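You operate a simulated robot arm through the tools that you are given. There is no shell and no other tool.

You are at the controls of a simulated robot arm. One attempt, no reset.

Task
Wind the blue lead onto the orange reel and lock the winder again.
Fine: its plug goes in the reel's clip; wind the whole lead.
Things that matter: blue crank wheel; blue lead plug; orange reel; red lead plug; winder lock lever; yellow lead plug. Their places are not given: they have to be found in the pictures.

Only the result counts: the job must be done as asked and must still hold three seconds after the hand-in. Knocking over, shifting, dropping, spilling or breaking anything else fails it.

Robot
A 6-joint arm with a two-finger gripper, fixed in place. Base frame: the origin is at the foot of the arm, x ahead of it, y to its left, z up. Readings come in mm, degrees, newtons and seconds.
Its first joint turns from -166.0 to 166.0 degrees. Payload 2.45 kg.
The TCP is the grasp point between the finger pads, 20 mm short of the fingertips. In the tool frame z runs along the fingers and y along their closing line. The gripper opens to 140 mm. The gripper's body begins 168 mm behind the TCP.
Orientation is told as [roll, pitch, yaw] about the base's x, y, z axes, in that order, counted from this pose: with the fingers straight down and closing along the base's y, the tool's x points along the base's -x, its y along +y and its z along -z.

Tools
- The arm moves only by the tool arm_command. Its argument "moves" is a list that holds one entry, the list of rows, each a list of 6 numbers: the shift along the tool's x, y, z in mm, then the turn, a rotation vector about the tool's x, y, z in degrees. In form: [[[tx, ty, tz, ax, ay, az], ...]]. A call has 1 to 20 rows; each row shifts and turns the commanded pose from where the row before left it, along the tool's axes as they then stand. "hand" is the opening in per cent of the stroke, from 0 (shut) to 100 (fully open), set as the call begins (left out, the last holds). Each row takes 0.2 s and may step no farther than 50 mm and 8.6 degrees from the row before; otherwise, or with a gripper value out of range, the whole call is refused. Where a pose cannot be reached the arm comes as near as it can. A force on the tool above 90 N (or 10 N above the force at the start of the call, whichever is more), or a blocked arm, ends the call early, and 0.2 s more pass. The fingers move at their own pace (about 45 mm/s each) and stop on an object; they squeeze with about 45 N. The grip force told is the motor's: it shows also when the fingers shut on nothing. Time passes only in rows, and 0.2 s behind the last, so rows that do not move let the fingers close. It gives the time, the measured TCP pose, the force on the tool (base axes), the opening and the grip force at its end, in the units of the frame above (readings bear some noise), with the torque about the TCP (base axes, N m) and any sound that the robot's microphone picked up, and new pictures: "pictures" is both (left out), scene, wrist or none.
- Cameras (640 x 400 px; columns grow to the right, rows downward): "scene" is fixed at [47.2, 659.8, 1546]; the picture's right is [-0.06, -1.00, 0.00], its down [-0.67, 0.04, -0.74] and it looks along [0.74, -0.04, -0.67] (base axes); focal length 366 px, centre (320, 200). "wrist" rides on the gripper at [78, 11, -209] in the tool frame; the picture's right is [-0.14, 0.99, 0.00], its down [-0.92, -0.13, -0.37] and it looks along [-0.37, -0.05, 0.93] (tool axes); focal length 280 px, centre (320, 200).
- locate(camera, pixels): for up to 12 pixels [column, row] of the newest picture of that camera ("zoom" is the newest enlarged one), the place [x, y, z] in the base frame of the surface seen there, good to about 2 mm, but the place of the scene camera against the robot may be out by one fixed shift of up to 18 mm in any direction. It takes no simulated time.
- inspect(camera, box): a new picture of the part [left, top, right, bottom] of that camera's present view, enlarged. It takes no simulated time.
- finish_job(): hands the job in; it is judged then, once.

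Leave the gripper open and the arm clear of the work at the hand-in unless told otherwise.

The tools are called as a command line: name --argument value ..., lists and objects as JSON in quotes. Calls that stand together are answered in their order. arm_command: Moves the arm, as the interface text tells. Its arguments: {"type":"object","properties":{"moves":{"type":"array","items":{"type":"array","items":{"type":"array","items":{"type":"number"}}}},"hand":{"type":"number"},"pictures":{"type":"string","enum":["both","scene","wrist","none"]}},"required":["moves"]} The other tools are called the same way: locate (camera, pixels) gives the place of the surface under pixels of a picture; inspect (camera, box) takes an enlarged picture of a part of a camera's view; finish_job () hands the job in.

At the start:

```text
clock: 0.0
tcp_pos: [596.8, 524.2, 1165.0]
orientation: [0.0, -0.1, 0.2]
ft_force: [0.9, -0.6, -0.3]
wrist_torque: [-0.04, -0.02, -0.01]
opening: 139.9
grip_force: 0.0
```

scene: 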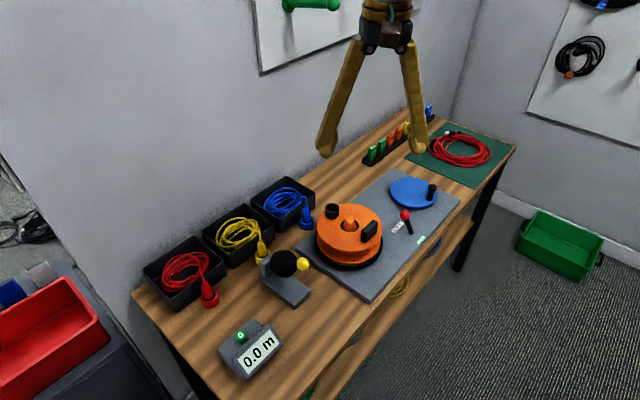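
wrist: 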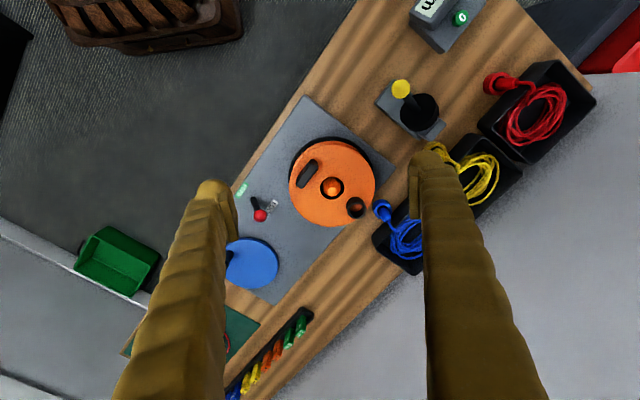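

I see the bench with three lead boxes (red, yellow, blue), an orange reel, a blue crank wheel, a red-knob lever and a meter. I'll take enlarged looks before moving anything.

inspect --camera "scene" --box '[240, 160, 480, 310]'

inspect --camera "wrist" --box '[220, 80, 460, 300]'

```text
2.67 times, centred on (360, 235) of scene
```

zoom: 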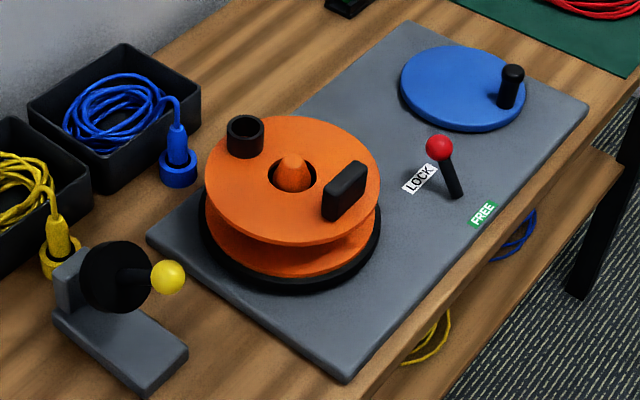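

```text
1.82 times, centred on (340, 190) of wrist
```

zoom: 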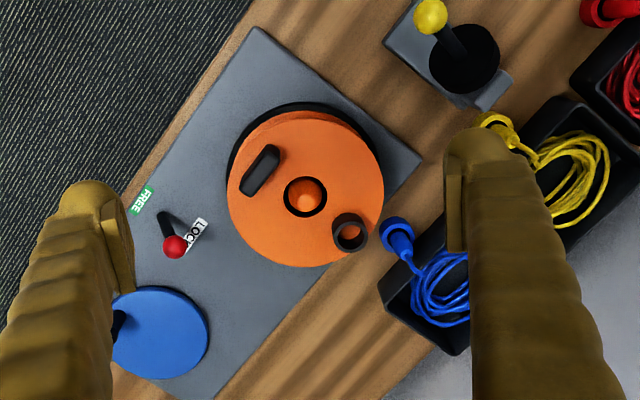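

Next I'll read positions. The wrist camera has no fixed shift, so I'll use it for the reel, cup, lever, plug, wheel and the yellow-knob device, and compare with the scene camera.

locate --camera "zoom" --pixels '[[305, 195], [350, 232], [258, 170], [174, 246], [168, 220], [395, 232], [160, 335], [118, 322], [431, 15], [270, 60], [350, 215], [230, 230]]'

locate --camera "scene" --pixels '[[350, 225], [331, 210], [369, 230], [405, 215], [408, 230], [305, 212], [307, 226], [412, 190], [431, 190], [304, 264], [283, 263], [332, 205]]'

```text
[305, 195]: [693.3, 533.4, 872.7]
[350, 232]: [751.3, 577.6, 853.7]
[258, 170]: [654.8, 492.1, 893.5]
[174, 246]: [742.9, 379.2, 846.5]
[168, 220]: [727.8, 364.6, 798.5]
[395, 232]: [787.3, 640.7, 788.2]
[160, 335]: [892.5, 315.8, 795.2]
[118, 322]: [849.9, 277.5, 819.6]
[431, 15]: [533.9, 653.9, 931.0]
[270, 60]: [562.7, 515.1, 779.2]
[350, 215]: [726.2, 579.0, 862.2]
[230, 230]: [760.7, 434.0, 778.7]
```

```text
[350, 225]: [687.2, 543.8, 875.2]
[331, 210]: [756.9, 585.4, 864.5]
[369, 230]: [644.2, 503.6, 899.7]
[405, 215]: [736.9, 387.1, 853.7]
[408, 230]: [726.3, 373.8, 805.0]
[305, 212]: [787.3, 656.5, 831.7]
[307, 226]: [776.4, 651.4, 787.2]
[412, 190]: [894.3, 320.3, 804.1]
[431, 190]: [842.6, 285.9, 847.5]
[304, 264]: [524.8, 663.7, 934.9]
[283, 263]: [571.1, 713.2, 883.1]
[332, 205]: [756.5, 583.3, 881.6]
```

The wrist camera reads: reel centre about (693,533), cup about (750,578), lever knob (743,379,846), blue plug about (787,641), wheel (892,316) with its handle at (850,277). The scene camera is off by about (-5,+9,+7). Now I'll move the arm nearer, staying high (z≈1000), for a close view of the blue plug and the cup.

arm_command --moves '[[[-18, 20, 20, 0, 0, 0], [-18, 20, 25, 0, 0, 0], [-18, 20, 25, 0, 0, 0], [-18, 20, 25, 0, 0, 0], [-18, 20, 25, 0, 0, 0], [-10, 10, 15, 0, 0, 0]]]'

```text
clock: 1.4
tcp_pos: [698.3, 634.8, 1031.4]
orientation: [0.1, 0.0, 0.0]
ft_force: [1.0, -0.4, 0.4]
wrist_torque: [0.04, 0.01, 0.04]
opening: 140.0
grip_force: 0.0
```

scene: 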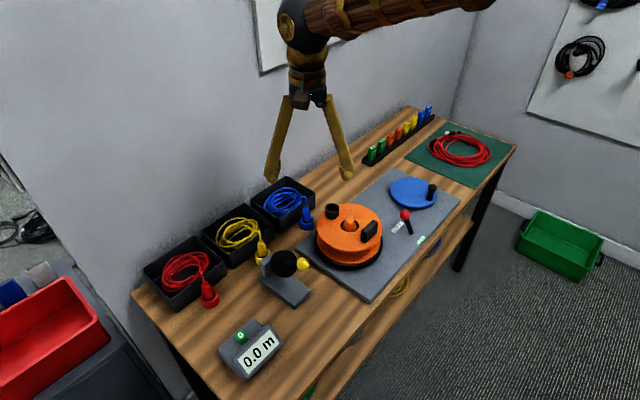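
wrist: 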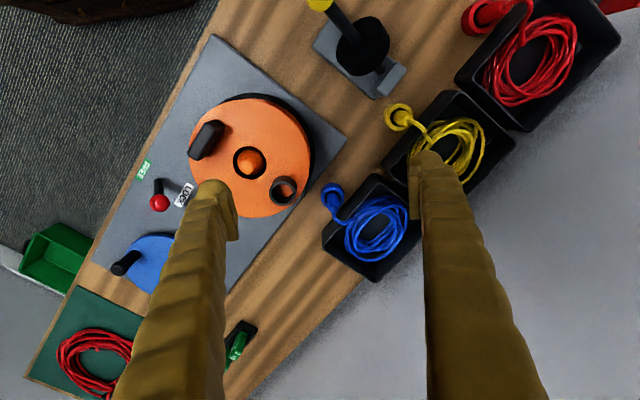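

From here I'll enlarge the blue plug, the cup on the reel and the yellow-knob device in the wrist view.

inspect --camera "wrist" --box '[180, 80, 420, 230]'

inspect --camera "wrist" --box '[270, 150, 430, 290]'

inspect --camera "wrist" --box '[90, 90, 250, 300]'

inspect --camera "wrist" --box '[300, 0, 460, 110]'

```text
2.67 times, centred on (300, 155) of wrist
```

zoom: 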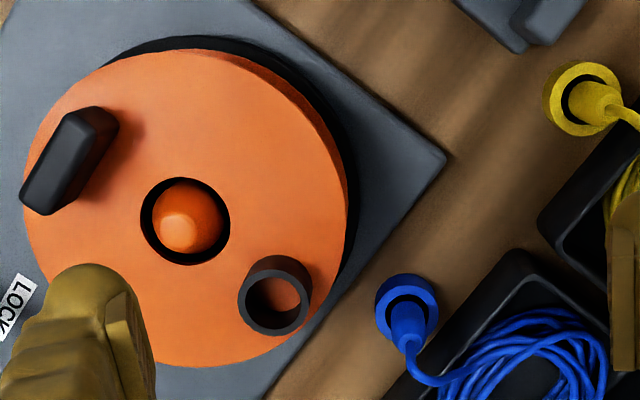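

```text
2.86 times, centred on (350, 220) of wrist
```

zoom: 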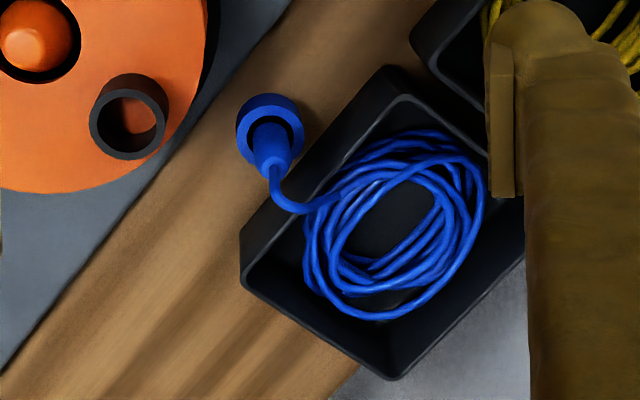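

```text
1.90 times, centred on (170, 195) of wrist
```

zoom: 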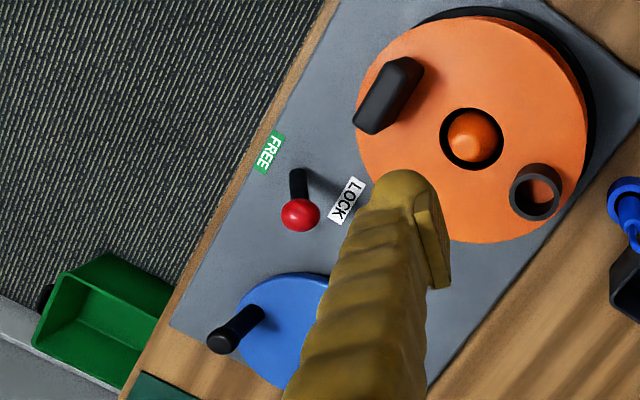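

```text
3.64 times, centred on (380, 55) of wrist
```

zoom: 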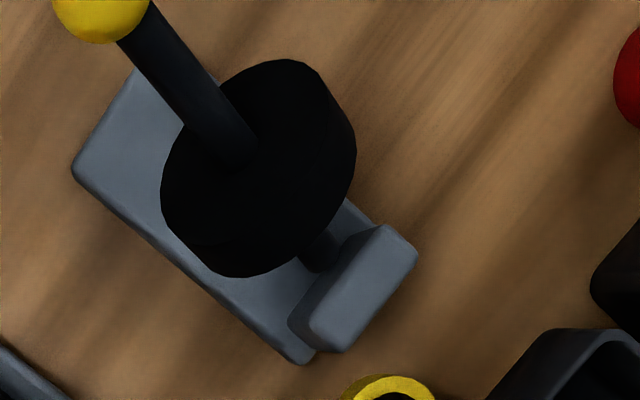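

I see the cup (an open ring) on the reel, the blue plug standing in a blue socket, and the LOCK and FREE labels on either side of the lever. I'll read places on the lever, labels, handle, cup rim and plug in wrist pixels.

locate --camera "wrist" --pixels '[[184, 195], [144, 170], [158, 183], [159, 203], [139, 256], [119, 269], [271, 194], [294, 196], [284, 203], [287, 190], [332, 208], [324, 192]]'

locate --camera "wrist" --pixels '[[250, 163], [248, 145], [205, 140], [195, 150], [215, 130], [335, 190], [343, 195], [333, 200], [337, 184], [300, 120], [190, 145], [318, 5]]'

```text
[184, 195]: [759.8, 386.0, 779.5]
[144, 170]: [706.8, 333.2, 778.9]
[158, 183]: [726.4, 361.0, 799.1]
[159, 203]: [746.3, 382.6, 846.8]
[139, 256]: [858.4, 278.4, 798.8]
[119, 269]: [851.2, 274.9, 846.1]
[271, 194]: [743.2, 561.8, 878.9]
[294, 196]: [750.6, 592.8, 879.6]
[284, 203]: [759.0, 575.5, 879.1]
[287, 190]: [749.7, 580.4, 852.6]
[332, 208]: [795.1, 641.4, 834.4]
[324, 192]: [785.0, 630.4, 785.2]
```

```text
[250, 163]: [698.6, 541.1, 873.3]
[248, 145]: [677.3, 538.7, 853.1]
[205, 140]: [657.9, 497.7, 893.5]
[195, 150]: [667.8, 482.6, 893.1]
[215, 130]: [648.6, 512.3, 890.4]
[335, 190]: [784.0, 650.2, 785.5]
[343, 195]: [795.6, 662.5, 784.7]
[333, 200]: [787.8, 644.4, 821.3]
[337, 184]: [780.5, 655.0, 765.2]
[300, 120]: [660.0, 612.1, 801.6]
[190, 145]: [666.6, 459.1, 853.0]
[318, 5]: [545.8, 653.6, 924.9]
```

LOCK label is at (760,386) and FREE at (707,333), with the lever pivot between them and the knob leaning toward LOCK. The cup rim centre is about (750,578) at z 879, its floor at z 853. The plug stands near (788,645). It lies close to the reach limit, so I'll yaw the tool 42° so that the fingers close along the bench length, and come closer to look at the plug.

arm_command --moves '[[[0, 0, 0, 0, 0, -8.4], [0, 0, 0, 0, 0, -8.4], [0, 0, 0, 0, 0, -8.4], [0, 0, 0, 0, 0, -8.4], [0, 0, 0, 0, 0, -8.4], [-6.3, -17.4, 30, 0, 0, 0], [-6.3, -17.4, 30, 0, 0, 0], [-6.3, -17.4, 30, 0, 0, 0]]]'

```text
clock: 3.2
tcp_pos: [744.7, 608.9, 939.8]
orientation: [-0.1, -0.2, 42.1]
ft_force: [0.0, -0.1, 0.6]
wrist_torque: [-0.01, 0.02, -0.03]
opening: 139.8
grip_force: 0.0
```

scene: 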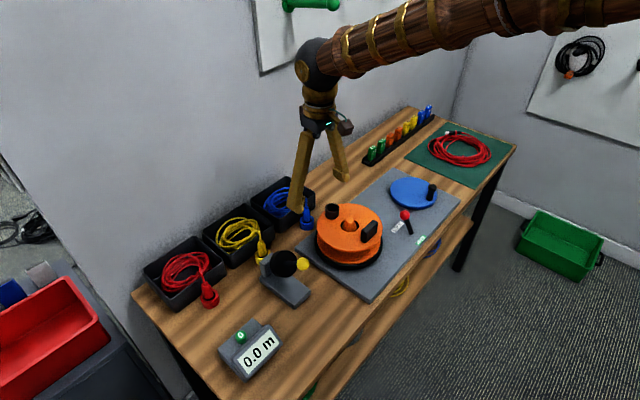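
wrist: 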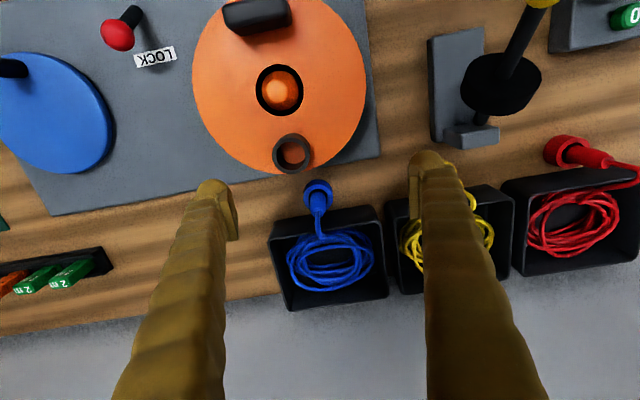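

The plug is at wrist pixel (318,190). There is also a rack of coloured tags on the left showing "2 m". I'll enlarge the plug, the cup and the rack.

inspect --camera "wrist" --box '[260, 120, 380, 250]'

inspect --camera "wrist" --box '[0, 230, 130, 310]'

inspect --camera "scene" --box '[355, 95, 445, 170]'

inspect --camera "scene" --box '[210, 310, 300, 390]'

```text
3.08 times, centred on (320, 185) of wrist
```

zoom: 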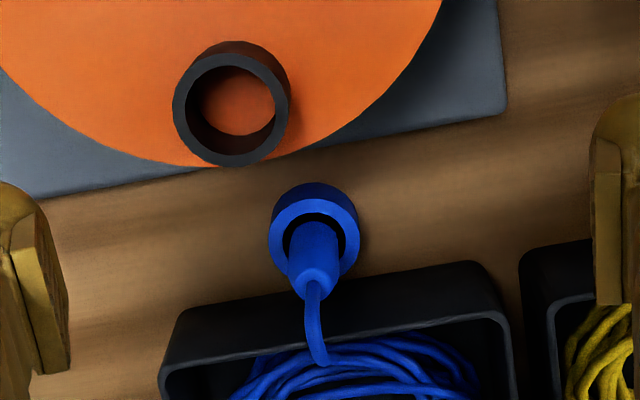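

```text
4.92 times, centred on (65, 270) of wrist
```

zoom: 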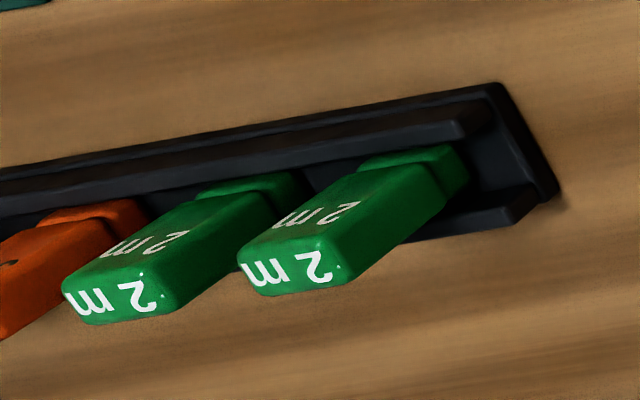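

```text
5.33 times, centred on (400, 132) of scene
```

zoom: 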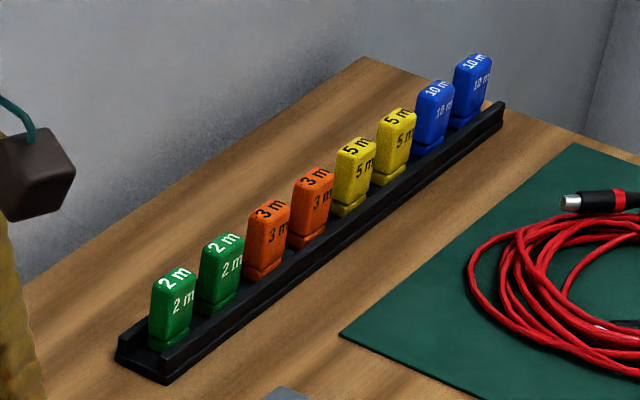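

```text
5.00 times, centred on (255, 350) of scene
```

zoom: 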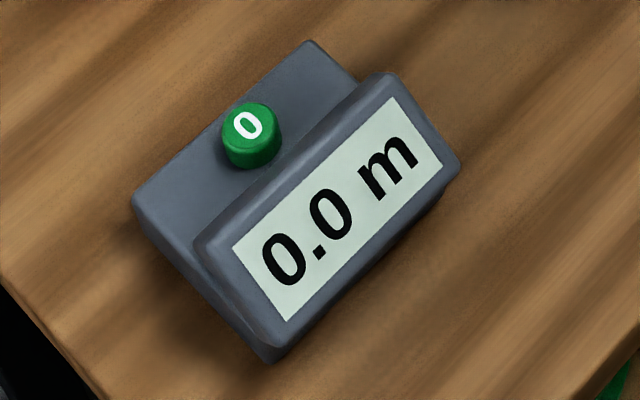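

The plug is a blue cylinder of about finger thickness standing in a blue ring, and its cable leaves at the top into the box behind it. I'll read heights on the plug, the ring, the box rim and the cup.

locate --camera "wrist" --pixels '[[307, 195], [330, 193], [318, 185], [319, 213], [319, 205], [319, 200], [319, 197], [312, 203], [325, 203], [325, 218], [298, 223], [345, 213]]'

locate --camera "wrist" --pixels '[[275, 155], [309, 153], [291, 170], [293, 138], [292, 155], [298, 140], [316, 215], [316, 220], [322, 210], [360, 160], [319, 217], [279, 90]]'

```text
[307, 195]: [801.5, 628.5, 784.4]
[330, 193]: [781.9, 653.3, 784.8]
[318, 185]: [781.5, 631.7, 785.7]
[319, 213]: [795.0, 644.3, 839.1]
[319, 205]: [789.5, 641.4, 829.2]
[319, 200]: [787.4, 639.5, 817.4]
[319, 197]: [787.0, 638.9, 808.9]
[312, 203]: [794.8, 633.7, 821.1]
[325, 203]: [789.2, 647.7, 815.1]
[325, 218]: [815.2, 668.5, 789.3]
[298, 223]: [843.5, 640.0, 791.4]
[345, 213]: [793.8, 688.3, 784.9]
```

```text
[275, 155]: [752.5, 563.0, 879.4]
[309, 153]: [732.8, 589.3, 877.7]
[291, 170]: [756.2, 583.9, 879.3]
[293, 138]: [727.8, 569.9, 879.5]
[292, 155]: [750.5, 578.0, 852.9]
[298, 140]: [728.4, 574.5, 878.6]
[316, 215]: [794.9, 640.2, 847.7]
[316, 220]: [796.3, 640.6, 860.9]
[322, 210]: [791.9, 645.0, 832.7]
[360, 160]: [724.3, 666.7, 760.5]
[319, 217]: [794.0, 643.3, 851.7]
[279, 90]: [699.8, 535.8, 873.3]
```

Readings: bench z 760, ring top z 785, plug about 17 mm across with its axis near (793,643) and top at z≈839, box rim z≈790. The cup centre is about (742,576.5) with its rim at z 879 and floor at z 853. The plug is 1021 mm out, so I'll tilt the tool 15° outward. I'll narrow the hand to 50 mm and go above the plug at z≈890.

arm_command --moves '[[[0, 0, 0, 0, -7.5, 0], [0, 0, 0, 0, -7.5, 0], [-21.9, -3.5, 31.75, 0, 0, 0], [-21.9, -3.5, 31.75, 0, 0, 0], [0, 0, 0, 0, 0, 0]]]' --hand 36

```text
clock: 4.4
tcp_pos: [794.2, 641.7, 890.0]
orientation: [-0.1, -15.1, 42.0]
ft_force: [-0.2, 0.4, -0.3]
wrist_torque: [0.02, 0.0, -0.02]
opening: 50.6
grip_force: 0.0
```

scene: 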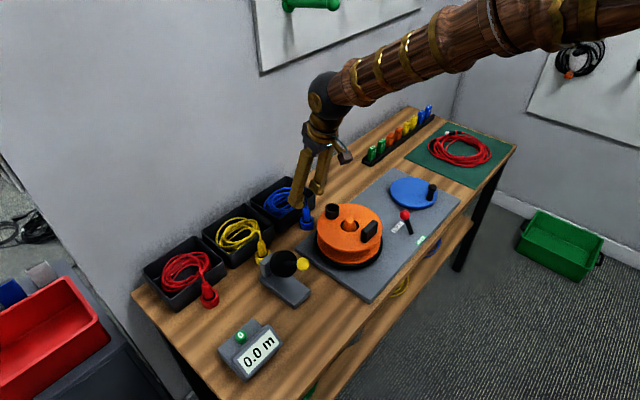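
wrist: 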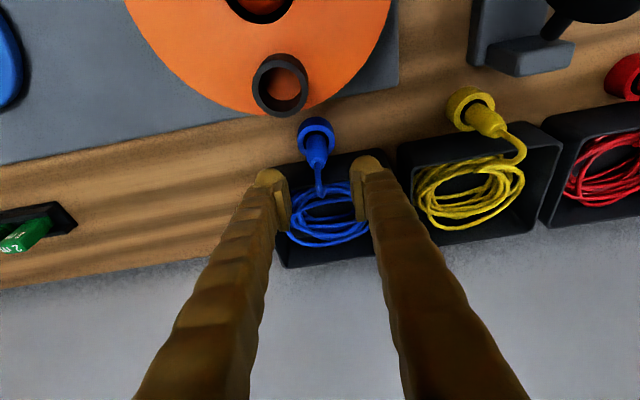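

The pose was reached with the tilt. The plug is at wrist pixel (317,135). I'll enlarge it and read its position again before going down.

inspect --camera "wrist" --box '[270, 100, 370, 200]'

```text
4.00 times, centred on (320, 150) of wrist
```

zoom: 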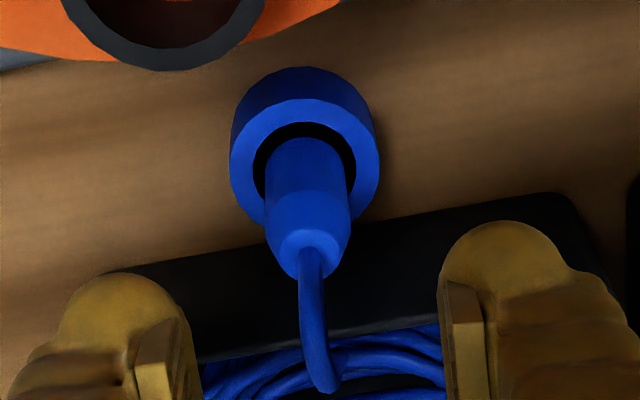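

locate --camera "zoom" --pixels '[[240, 160], [370, 150], [305, 110], [305, 165], [307, 185], [308, 220], [307, 240], [272, 200], [342, 200], [310, 260], [310, 280], [315, 330]]'

```text
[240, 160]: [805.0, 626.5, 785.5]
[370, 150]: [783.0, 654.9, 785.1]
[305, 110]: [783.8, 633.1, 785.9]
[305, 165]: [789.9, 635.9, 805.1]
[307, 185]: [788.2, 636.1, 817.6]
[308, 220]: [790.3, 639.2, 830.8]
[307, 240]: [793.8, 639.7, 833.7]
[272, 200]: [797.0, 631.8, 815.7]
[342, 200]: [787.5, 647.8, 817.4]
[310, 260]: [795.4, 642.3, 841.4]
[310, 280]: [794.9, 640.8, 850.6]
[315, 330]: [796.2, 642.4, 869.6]
```

The plug axis comes out at about (795,641), with the cylinder running from z 785 to 830. I'm at (794,642,890), so I'll descend straight to z≈821 with the hand still at 50 mm.

arm_command --moves '[[[6, -0.3, 22.2, 0, 0, 0], [6, -0.4, 22.2, 0, 0, 0], [6, -0.4, 22.2, 0, 0, 0]]]'

```text
clock: 5.2
tcp_pos: [796.2, 640.8, 821.8]
orientation: [0.0, -15.3, 42.1]
ft_force: [-0.2, -0.2, 0.0]
wrist_torque: [-0.02, 0.01, -0.03]
opening: 50.5
grip_force: 0.0
```

scene: 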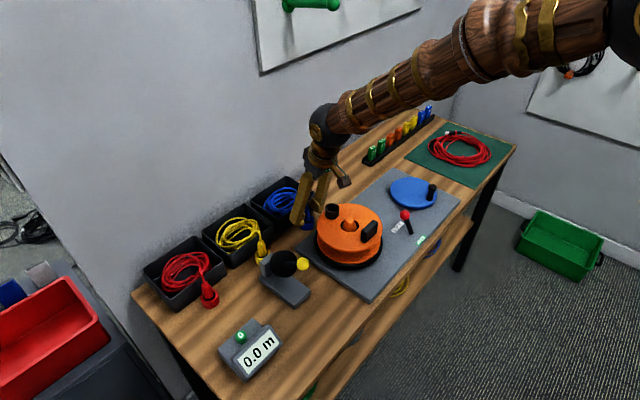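
wrist: 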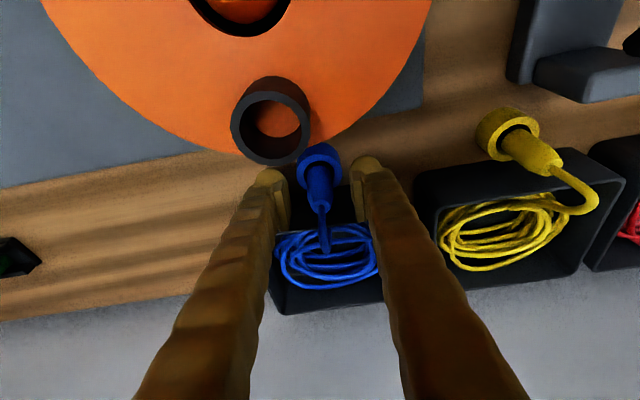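

The plug is between the fingers at wrist pixel (318,185). I'll take a close look before closing.

inspect --camera "wrist" --box '[250, 130, 390, 260]'

```text
3.08 times, centred on (320, 195) of wrist
```

zoom: 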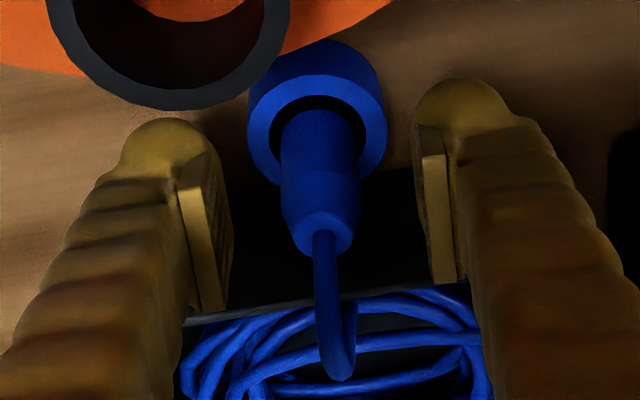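

The pads are level with the plug's cylinder, one on each side, and the cable is free behind. I'll close the hand and wait for the grip.

arm_command --moves '[[[0, 0, 0, 0, 0, 0], [0, 0, 0, 0, 0, 0], [0, 0, 0, 0, 0, 0], [0, 0, 0, 0, 0, 0]]]' --hand 0 --pictures "wrist"

```text
clock: 6.2
tcp_pos: [795.2, 641.3, 820.4]
orientation: [0.0, -15.2, 42.1]
ft_force: [0.2, 0.2, -0.5]
wrist_torque: [0.02, 0.02, -0.04]
opening: 19.3
grip_force: 44.5
```

wrist: 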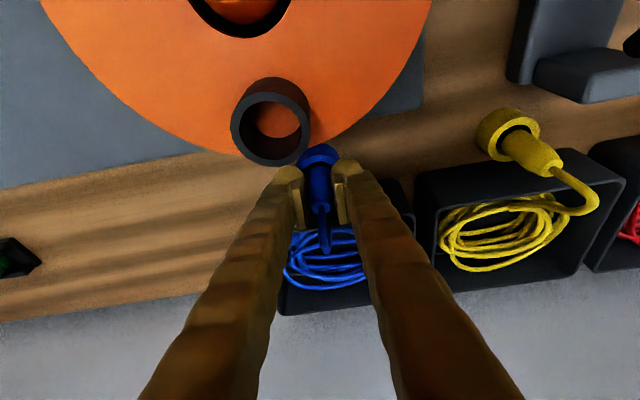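

Gripped: opening 19.3 mm at 44.5 N. I'll lift it straight up about 130 mm in small rows and watch the force.

arm_command --moves '[[[-3.9, 0, -14.5, 0, 0, 0], [-5.2, 0, -19.3, 0, 0, 0], [-6.2, 0, -23.2, 0, 0, 0], [-6.2, 0, -23.2, 0, 0, 0], [-6.2, 0, -23.2, 0, 0, 0], [-6.2, 0, -23.2, 0, 0, 0]]]'

```text
clock: 7.6
tcp_pos: [795.0, 642.1, 952.2]
orientation: [0.1, -15.1, 42.1]
ft_force: [-0.1, 0.4, -0.7]
wrist_torque: [-0.01, -0.04, 0.03]
opening: 18.8
grip_force: 43.8
```

scene: 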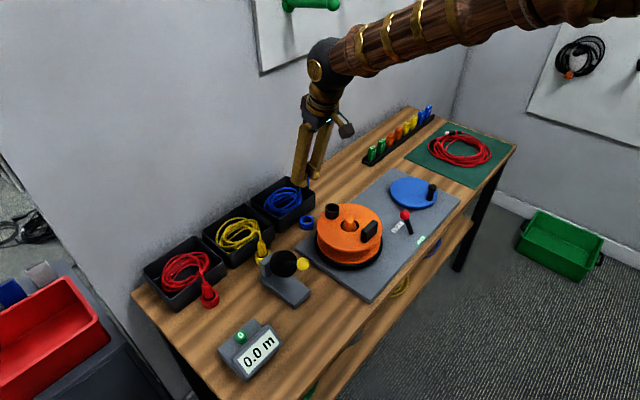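
wrist: 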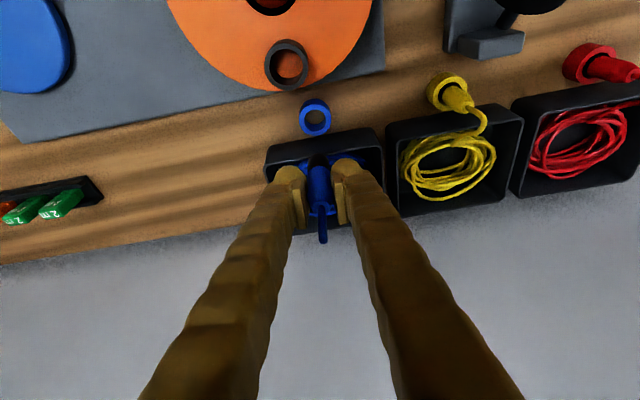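

The plug is out, and the ring at (315,118) is now empty. I'll enlarge the plug's lower end in both views and read the cup rim again.

inspect --camera "wrist" --box '[250, 20, 360, 130]'

inspect --camera "scene" --box '[270, 120, 370, 240]'

inspect --camera "wrist" --box '[270, 140, 370, 250]'

```text
3.64 times, centred on (305, 75) of wrist
```

zoom: 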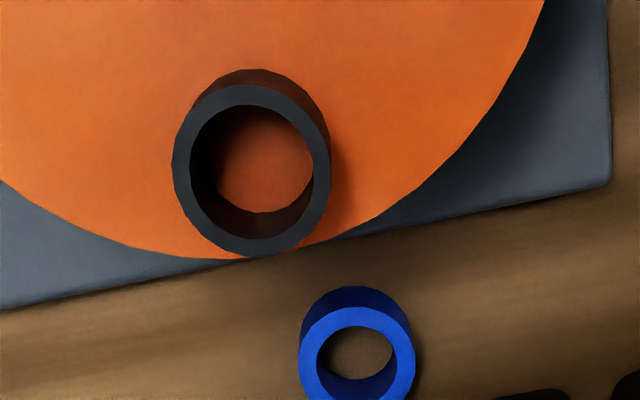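

```text
3.33 times, centred on (320, 180) of scene
```

zoom: 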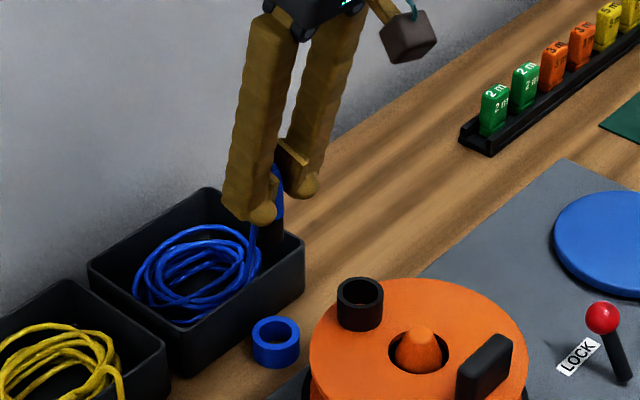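

```text
3.64 times, centred on (320, 195) of wrist
```

zoom: 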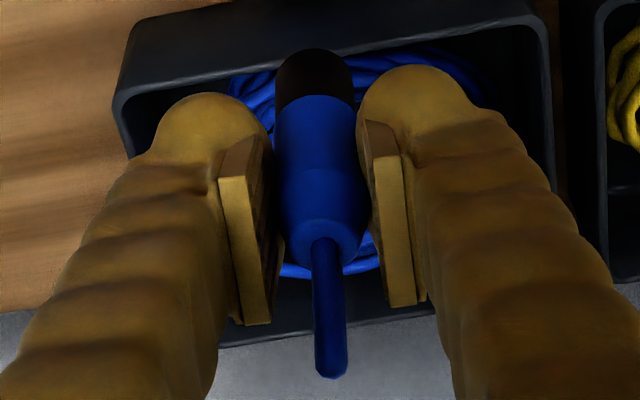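

The plug has a black lower end, and the cup is open with plenty of clearance. I'll read points around the cup rim and along the held plug to get its bottom end.

locate --camera "wrist" --pixels '[[267, 65], [305, 67], [286, 46], [286, 88], [273, 50], [299, 81], [273, 82], [299, 50], [290, 64]]'

locate --camera "wrist" --pixels '[[319, 156], [319, 160], [319, 164], [319, 168], [320, 175], [320, 185], [320, 195], [320, 202], [311, 165], [327, 165]]'

```text
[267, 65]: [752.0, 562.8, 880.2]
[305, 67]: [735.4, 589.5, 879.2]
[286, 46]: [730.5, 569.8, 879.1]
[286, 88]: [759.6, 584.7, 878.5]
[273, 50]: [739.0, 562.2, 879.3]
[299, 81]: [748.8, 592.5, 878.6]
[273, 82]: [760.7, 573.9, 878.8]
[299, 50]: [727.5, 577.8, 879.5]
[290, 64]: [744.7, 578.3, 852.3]
```

```text
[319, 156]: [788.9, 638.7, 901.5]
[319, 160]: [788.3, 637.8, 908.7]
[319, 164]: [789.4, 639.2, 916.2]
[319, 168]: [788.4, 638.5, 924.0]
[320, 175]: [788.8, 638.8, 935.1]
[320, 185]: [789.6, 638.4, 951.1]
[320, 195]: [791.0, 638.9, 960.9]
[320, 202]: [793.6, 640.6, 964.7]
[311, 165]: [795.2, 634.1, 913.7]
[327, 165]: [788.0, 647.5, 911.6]
```

The cup centre averages to (744.2,576.7) and the plug's lower end is about 52 mm below the TCP. I'll carry the plug horizontally at this height to above the cup, with its end about 20 mm over the rim.

arm_command --moves '[[[15, -2.7, -4, 0, 0, 0], [20, -3.7, -5.36, 0, 0, 0], [20, -3.7, -5.36, 0, 0, 0], [15, -2.7, -4, 0, 0, 0], [10, -1.9, -2.7, 0, 0, 0], [0, 0, 0, 0, 0, 0]]]'

```text
clock: 9.0
tcp_pos: [743.0, 575.4, 952.3]
orientation: [-0.1, -15.1, 42.1]
ft_force: [-0.1, 0.0, 0.8]
wrist_torque: [-0.04, 0.03, -0.01]
opening: 18.8
grip_force: 43.7
```

scene: 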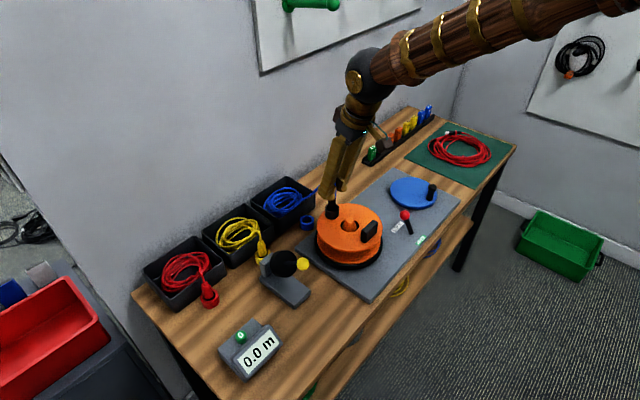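
wrist: 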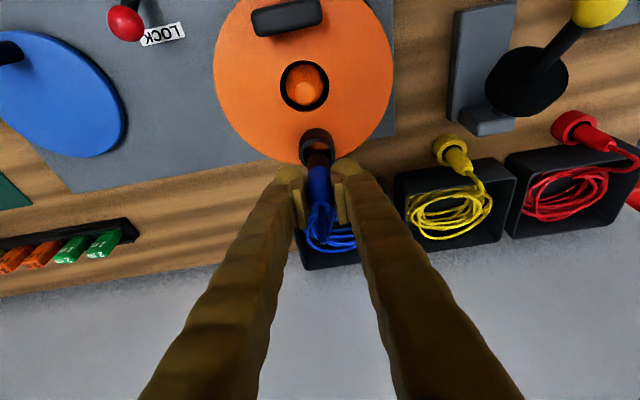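

I'm above the cup. I'll enlarge both views to check alignment before lowering.

inspect --camera "wrist" --box '[265, 110, 375, 230]'

inspect --camera "scene" --box '[290, 150, 390, 250]'

```text
3.33 times, centred on (320, 170) of wrist
```

zoom: 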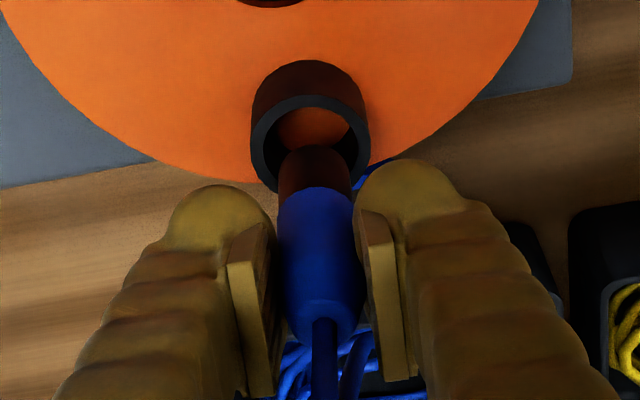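

```text
4.00 times, centred on (340, 200) of scene
```

zoom: 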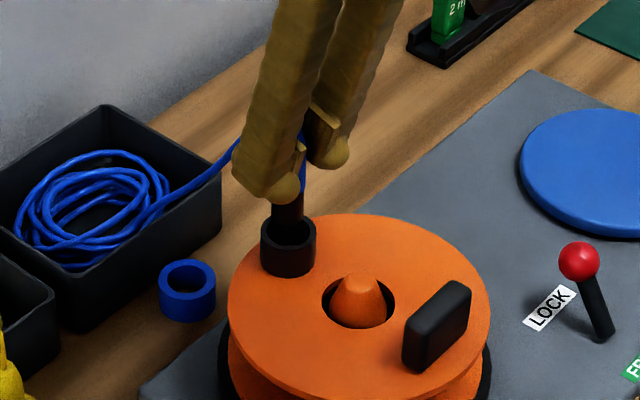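

It looks aligned in both. I'll verify by measuring the plug tip's front face and the cup rim from this pose.

locate --camera "wrist" --pixels '[[318, 157], [318, 160], [318, 164], [319, 170], [320, 180], [302, 154], [333, 152], [317, 141], [304, 146], [330, 144], [313, 162], [325, 162]]'

```text
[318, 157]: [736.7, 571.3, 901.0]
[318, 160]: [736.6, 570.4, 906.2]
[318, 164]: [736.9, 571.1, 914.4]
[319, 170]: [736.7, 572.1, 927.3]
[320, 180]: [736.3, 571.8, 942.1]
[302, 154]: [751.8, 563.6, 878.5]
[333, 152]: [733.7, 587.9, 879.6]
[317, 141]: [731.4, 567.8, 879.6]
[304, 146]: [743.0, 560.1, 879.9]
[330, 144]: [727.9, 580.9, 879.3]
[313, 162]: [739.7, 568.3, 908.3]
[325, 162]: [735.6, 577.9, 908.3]
```

The plug axis (744.6,576.7) matches the cup centre within about 1 mm. I'll lower it 42 mm in small rows, watching the force.

arm_command --moves '[[[2.6, 0, 9.66, 0, 0, 0], [2.6, 0, 9.66, 0, 0, 0], [2.6, 0, 9.66, 0, 0, 0], [2.1, 0, 7.73, 0, 0, 0], [1.0, 0, 3.86, 0, 0, 0]]]'

```text
clock: 10.2
tcp_pos: [743.2, 575.9, 912.1]
orientation: [0.0, -15.2, 42.1]
ft_force: [-8.8, -6.8, 21.0]
wrist_torque: [-0.35, 0.42, -0.1]
opening: 18.6
grip_force: 44.0
```

scene: 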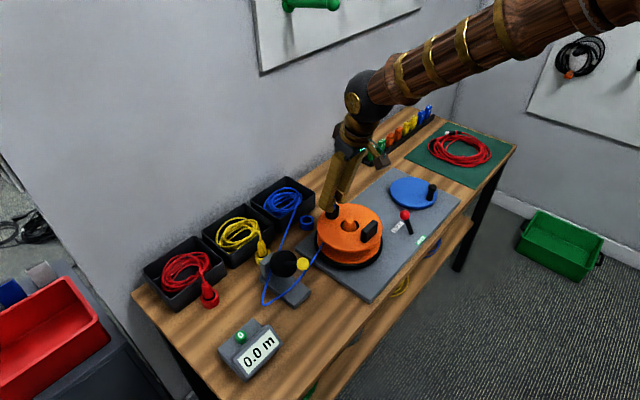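
wrist: 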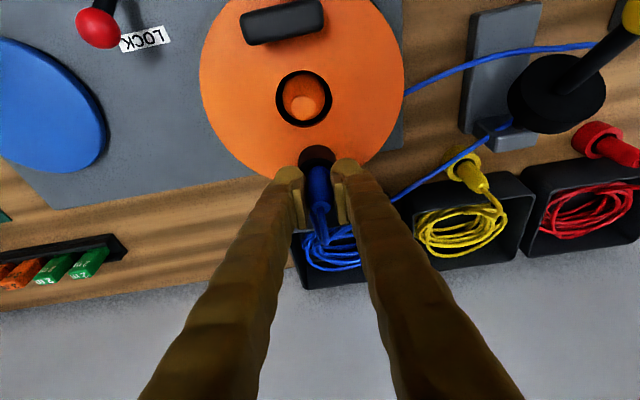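

Force rose to 21 N, and the picture now shows the lead running from the box past the yellow-knob device to the reel, so the clip seems to have caught the plug. I'll look closely.

inspect --camera "wrist" --box '[255, 120, 385, 260]'

inspect --camera "scene" --box '[230, 170, 400, 320]'

inspect --camera "wrist" --box '[380, 0, 640, 220]'

```text
2.86 times, centred on (320, 190) of wrist
```

zoom: 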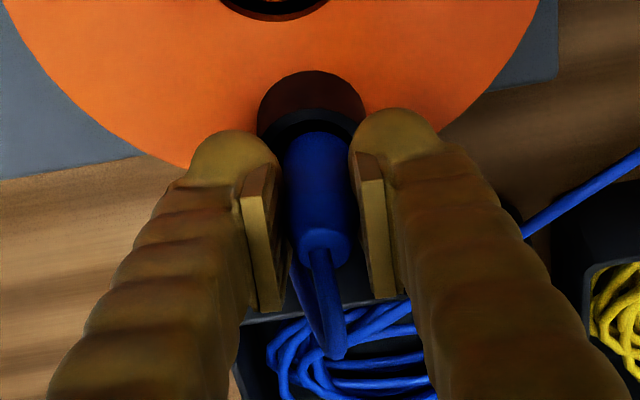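

```text
2.67 times, centred on (315, 245) of scene
```

zoom: 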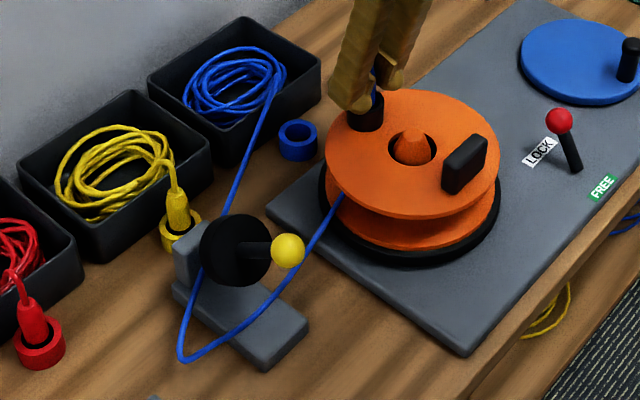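

```text
1.82 times, centred on (510, 110) of wrist
```

zoom: 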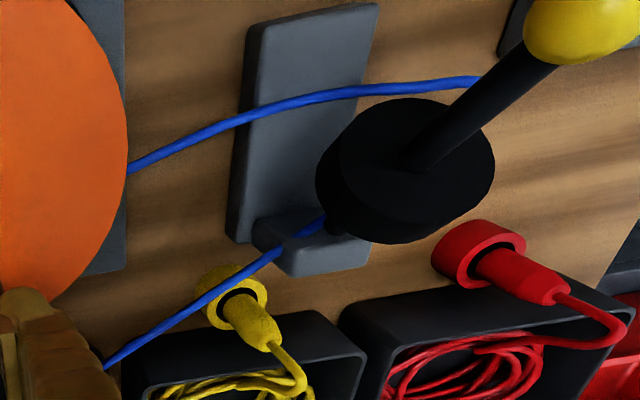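

The lead now runs box → guide → reel core, with the plug standing in the cup. I'll open the hand gently to 45 mm without moving and see whether the plug holds.

arm_command --moves '[[[0, 0, 0, 0, 0, 0], [0, 0, 0, 0, 0, 0], [0, 0, 0, 0, 0, 0]]]' --hand 32

```text
clock: 11.0
tcp_pos: [743.9, 575.6, 910.9]
orientation: [0.1, -15.2, 42.1]
ft_force: [-0.3, 0.3, -0.3]
wrist_torque: [-0.02, 0.03, 0.01]
opening: 44.7
grip_force: 0.1
```

scene: 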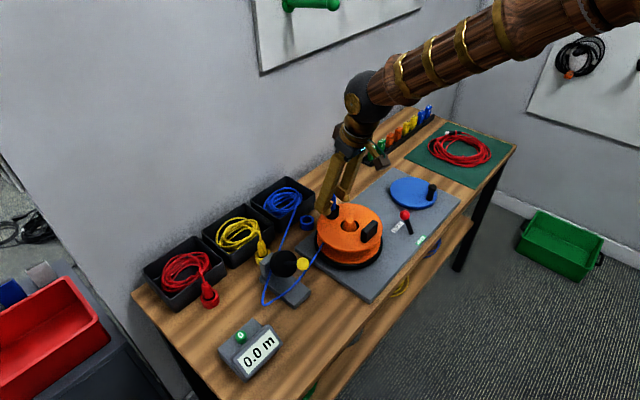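
wrist: 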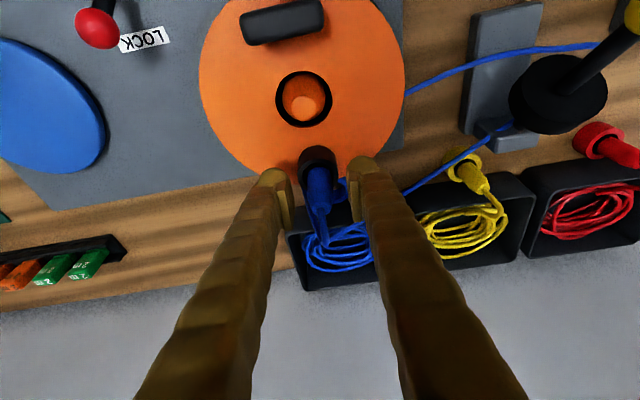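

The force is back to zero and the plug stands in the cup. I'll rise about 80 mm straight up and look at it again.

arm_command --moves '[[[-3.9, 0, -14.5, 0, 0, 0], [-6.9, 0, -25.8, 0, 0, 0], [-9.0, 0, -33.8, 0, 0, 0]]]'

inspect --camera "wrist" --box '[250, 80, 400, 230]'

inspect --camera "scene" --box '[290, 170, 400, 280]'

```text
clock: 11.8
tcp_pos: [743.5, 574.5, 988.4]
orientation: [-0.1, -15.2, 42.2]
ft_force: [-0.1, 0.3, -0.6]
wrist_torque: [0.01, 0.01, 0.0]
opening: 44.6
grip_force: 0.1
```

scene: 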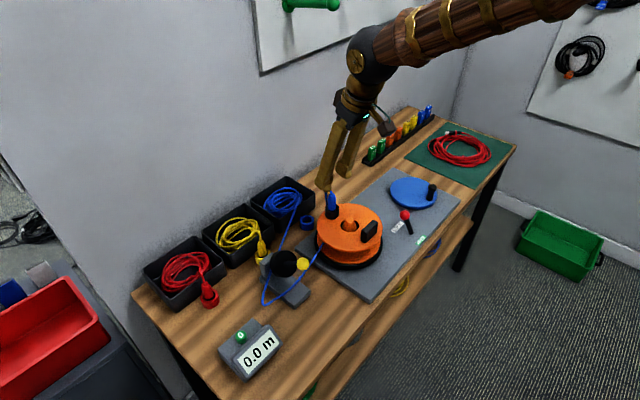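
wrist: 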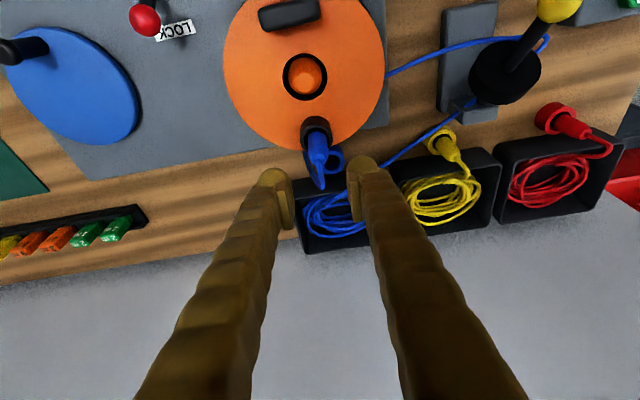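

```text
2.67 times, centred on (325, 155) of wrist
```

zoom: 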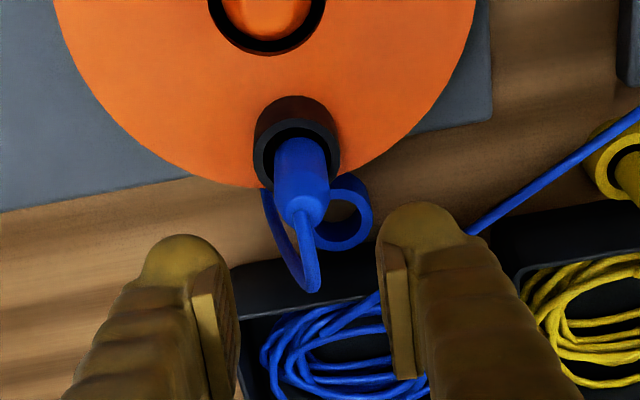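

```text
3.64 times, centred on (345, 225) of scene
```

zoom: 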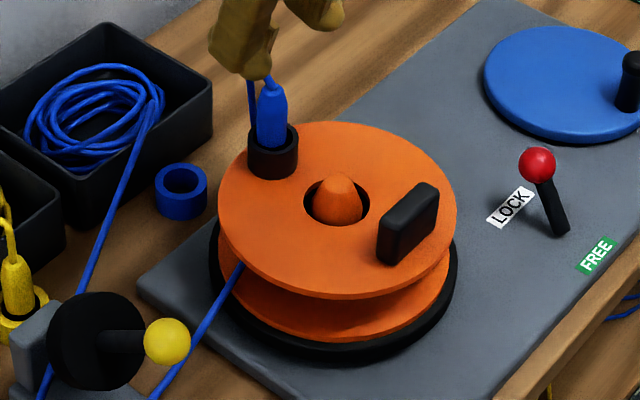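

The plug stands upright in the clip with its tail looping down to the reel. I'll check its height for seating and take lever coordinates.

locate --camera "wrist" --pixels '[[318, 160], [319, 162], [318, 150], [317, 140], [304, 139], [329, 138], [145, 20], [160, 7], [175, 30], [305, 75]]'

```text
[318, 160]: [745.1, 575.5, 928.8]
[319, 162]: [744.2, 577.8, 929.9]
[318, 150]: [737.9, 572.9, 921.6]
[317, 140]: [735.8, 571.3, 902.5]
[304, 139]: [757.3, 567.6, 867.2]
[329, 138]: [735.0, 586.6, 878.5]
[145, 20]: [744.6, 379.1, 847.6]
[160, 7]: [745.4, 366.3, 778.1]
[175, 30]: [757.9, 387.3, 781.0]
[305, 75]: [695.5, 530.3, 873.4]
```

The plug top is at z≈930 and it stays put without support, so the clip holds it. Next is the lever: knob near (745,380,847), leaning toward LOCK from a pivot near (725,357). I'll level the tool and go above the lever at z≈930 for a closer look.

arm_command --moves '[[[0, 0, 0, 0, 7.55, 0], [0, 0, 0, 0, 7.55, 0], [27, -24.5, 0, 0, 0, 0], [27, -24.5, 0, 0, 0, 0], [27, -24.5, 0, 0, 0, 0], [27, -24.5, 0, 0, 0, 0], [27, -24.5, 0, 0, 0, 0], [27, -24.5, 0, 0, 0, 0], [0, 0, 29, 0, 0, -2.9], [0, 0, 29, 0, 0, 0]]]'

inspect --camera "wrist" --box '[240, 100, 400, 260]'

```text
clock: 14.0
tcp_pos: [720.9, 357.7, 928.9]
orientation: [0.0, -0.1, 45.0]
ft_force: [-0.2, 0.3, 0.8]
wrist_torque: [-0.01, 0.02, 0.0]
opening: 45.2
grip_force: 0.0
```

scene: 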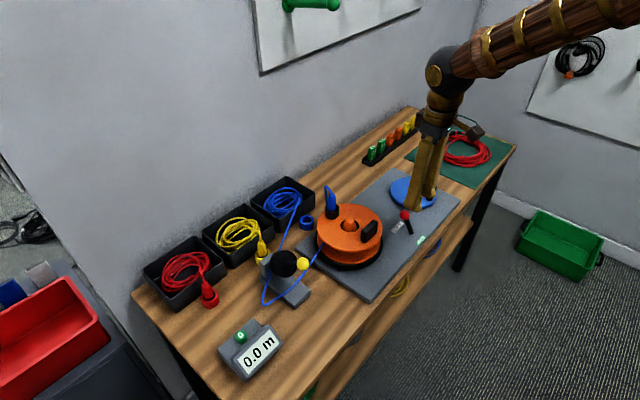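
wrist: 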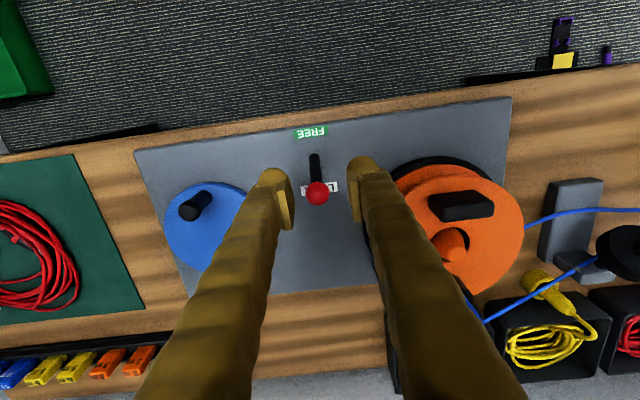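

```text
2.50 times, centred on (320, 180) of wrist
```

zoom: 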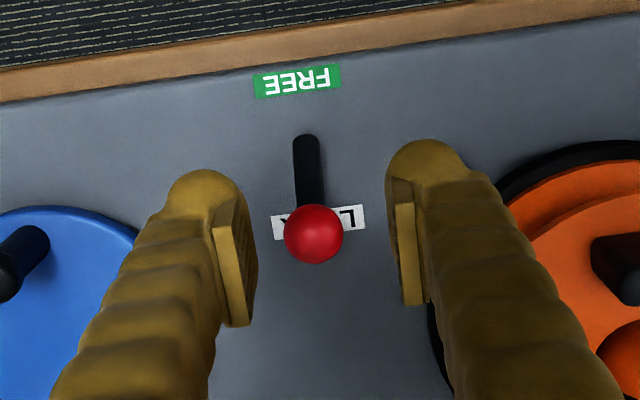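

The lever stands between FREE and LOCK, with its knob at zoom (313,233) leaning over LOCK. I'll read its pivot, shaft, knob edges and both labels, plus the wheel.

locate --camera "zoom" --pixels '[[304, 143], [307, 165], [310, 195], [313, 233], [289, 232], [339, 232], [313, 208], [313, 257], [280, 227], [358, 217], [298, 80], [305, 133]]'

locate --camera "wrist" --pixels '[[190, 210], [195, 205], [206, 198], [205, 183], [165, 230], [245, 195], [205, 270], [175, 195], [185, 262], [225, 225], [200, 230], [210, 191]]'

```text
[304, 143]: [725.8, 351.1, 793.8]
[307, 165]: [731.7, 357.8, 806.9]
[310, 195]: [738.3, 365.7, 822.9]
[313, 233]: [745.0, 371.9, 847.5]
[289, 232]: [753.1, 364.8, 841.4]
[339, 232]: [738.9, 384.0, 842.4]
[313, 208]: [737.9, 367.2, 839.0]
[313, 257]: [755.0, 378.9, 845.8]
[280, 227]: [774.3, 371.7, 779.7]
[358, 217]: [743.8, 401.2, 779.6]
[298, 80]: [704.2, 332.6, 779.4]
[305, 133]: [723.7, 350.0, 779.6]
```

```text
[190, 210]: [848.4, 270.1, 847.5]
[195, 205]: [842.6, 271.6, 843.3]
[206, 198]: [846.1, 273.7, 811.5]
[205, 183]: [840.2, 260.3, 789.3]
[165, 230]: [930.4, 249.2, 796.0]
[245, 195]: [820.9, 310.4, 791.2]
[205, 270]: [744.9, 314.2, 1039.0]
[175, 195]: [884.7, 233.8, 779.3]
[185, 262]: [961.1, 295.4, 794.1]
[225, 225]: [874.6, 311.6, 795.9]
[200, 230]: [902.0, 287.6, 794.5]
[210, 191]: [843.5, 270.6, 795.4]
```

The knob centre is about (747,376,838) and the lever leans about 33° toward LOCK along the 45° direction. I'll open to 60 mm, move over the knob and descend so that the pads straddle it.

arm_command --moves '[[[-31, -5.9, 0, 0, 0, 0], [0, 0, 30, 0, 0, 0], [0, 0, 30, 0, 0, 0], [0, 0, 28, 0, 0, 0], [0, 0, 0, 0, 0, 0]]]' --hand 43

inspect --camera "wrist" --box '[240, 120, 400, 260]'

```text
clock: 15.2
tcp_pos: [746.5, 375.8, 841.9]
orientation: [0.0, 0.0, 45.1]
ft_force: [0.6, -0.1, 0.7]
wrist_torque: [0.01, -0.01, 0.0]
opening: 60.0
grip_force: 0.2
```

scene: 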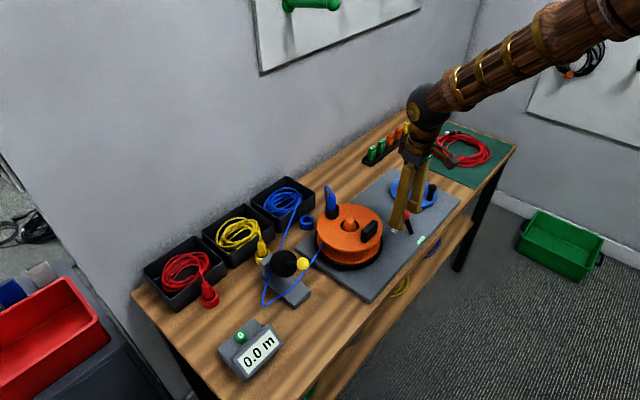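
wrist: 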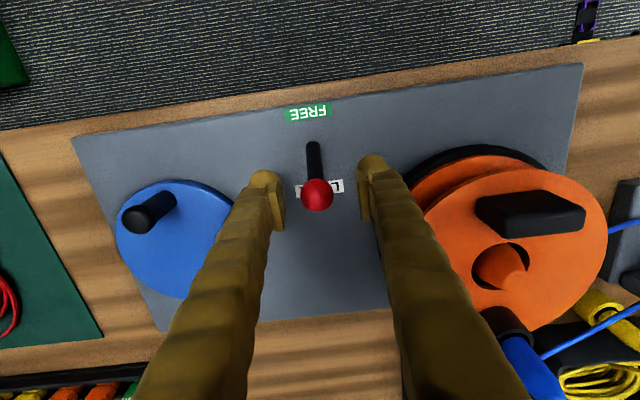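

```text
2.86 times, centred on (320, 190) of wrist
```

zoom: 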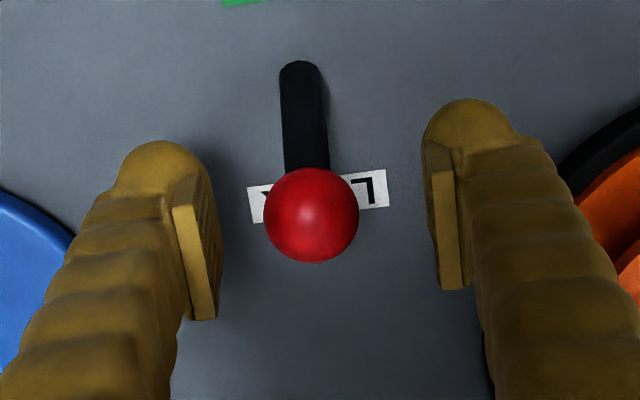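

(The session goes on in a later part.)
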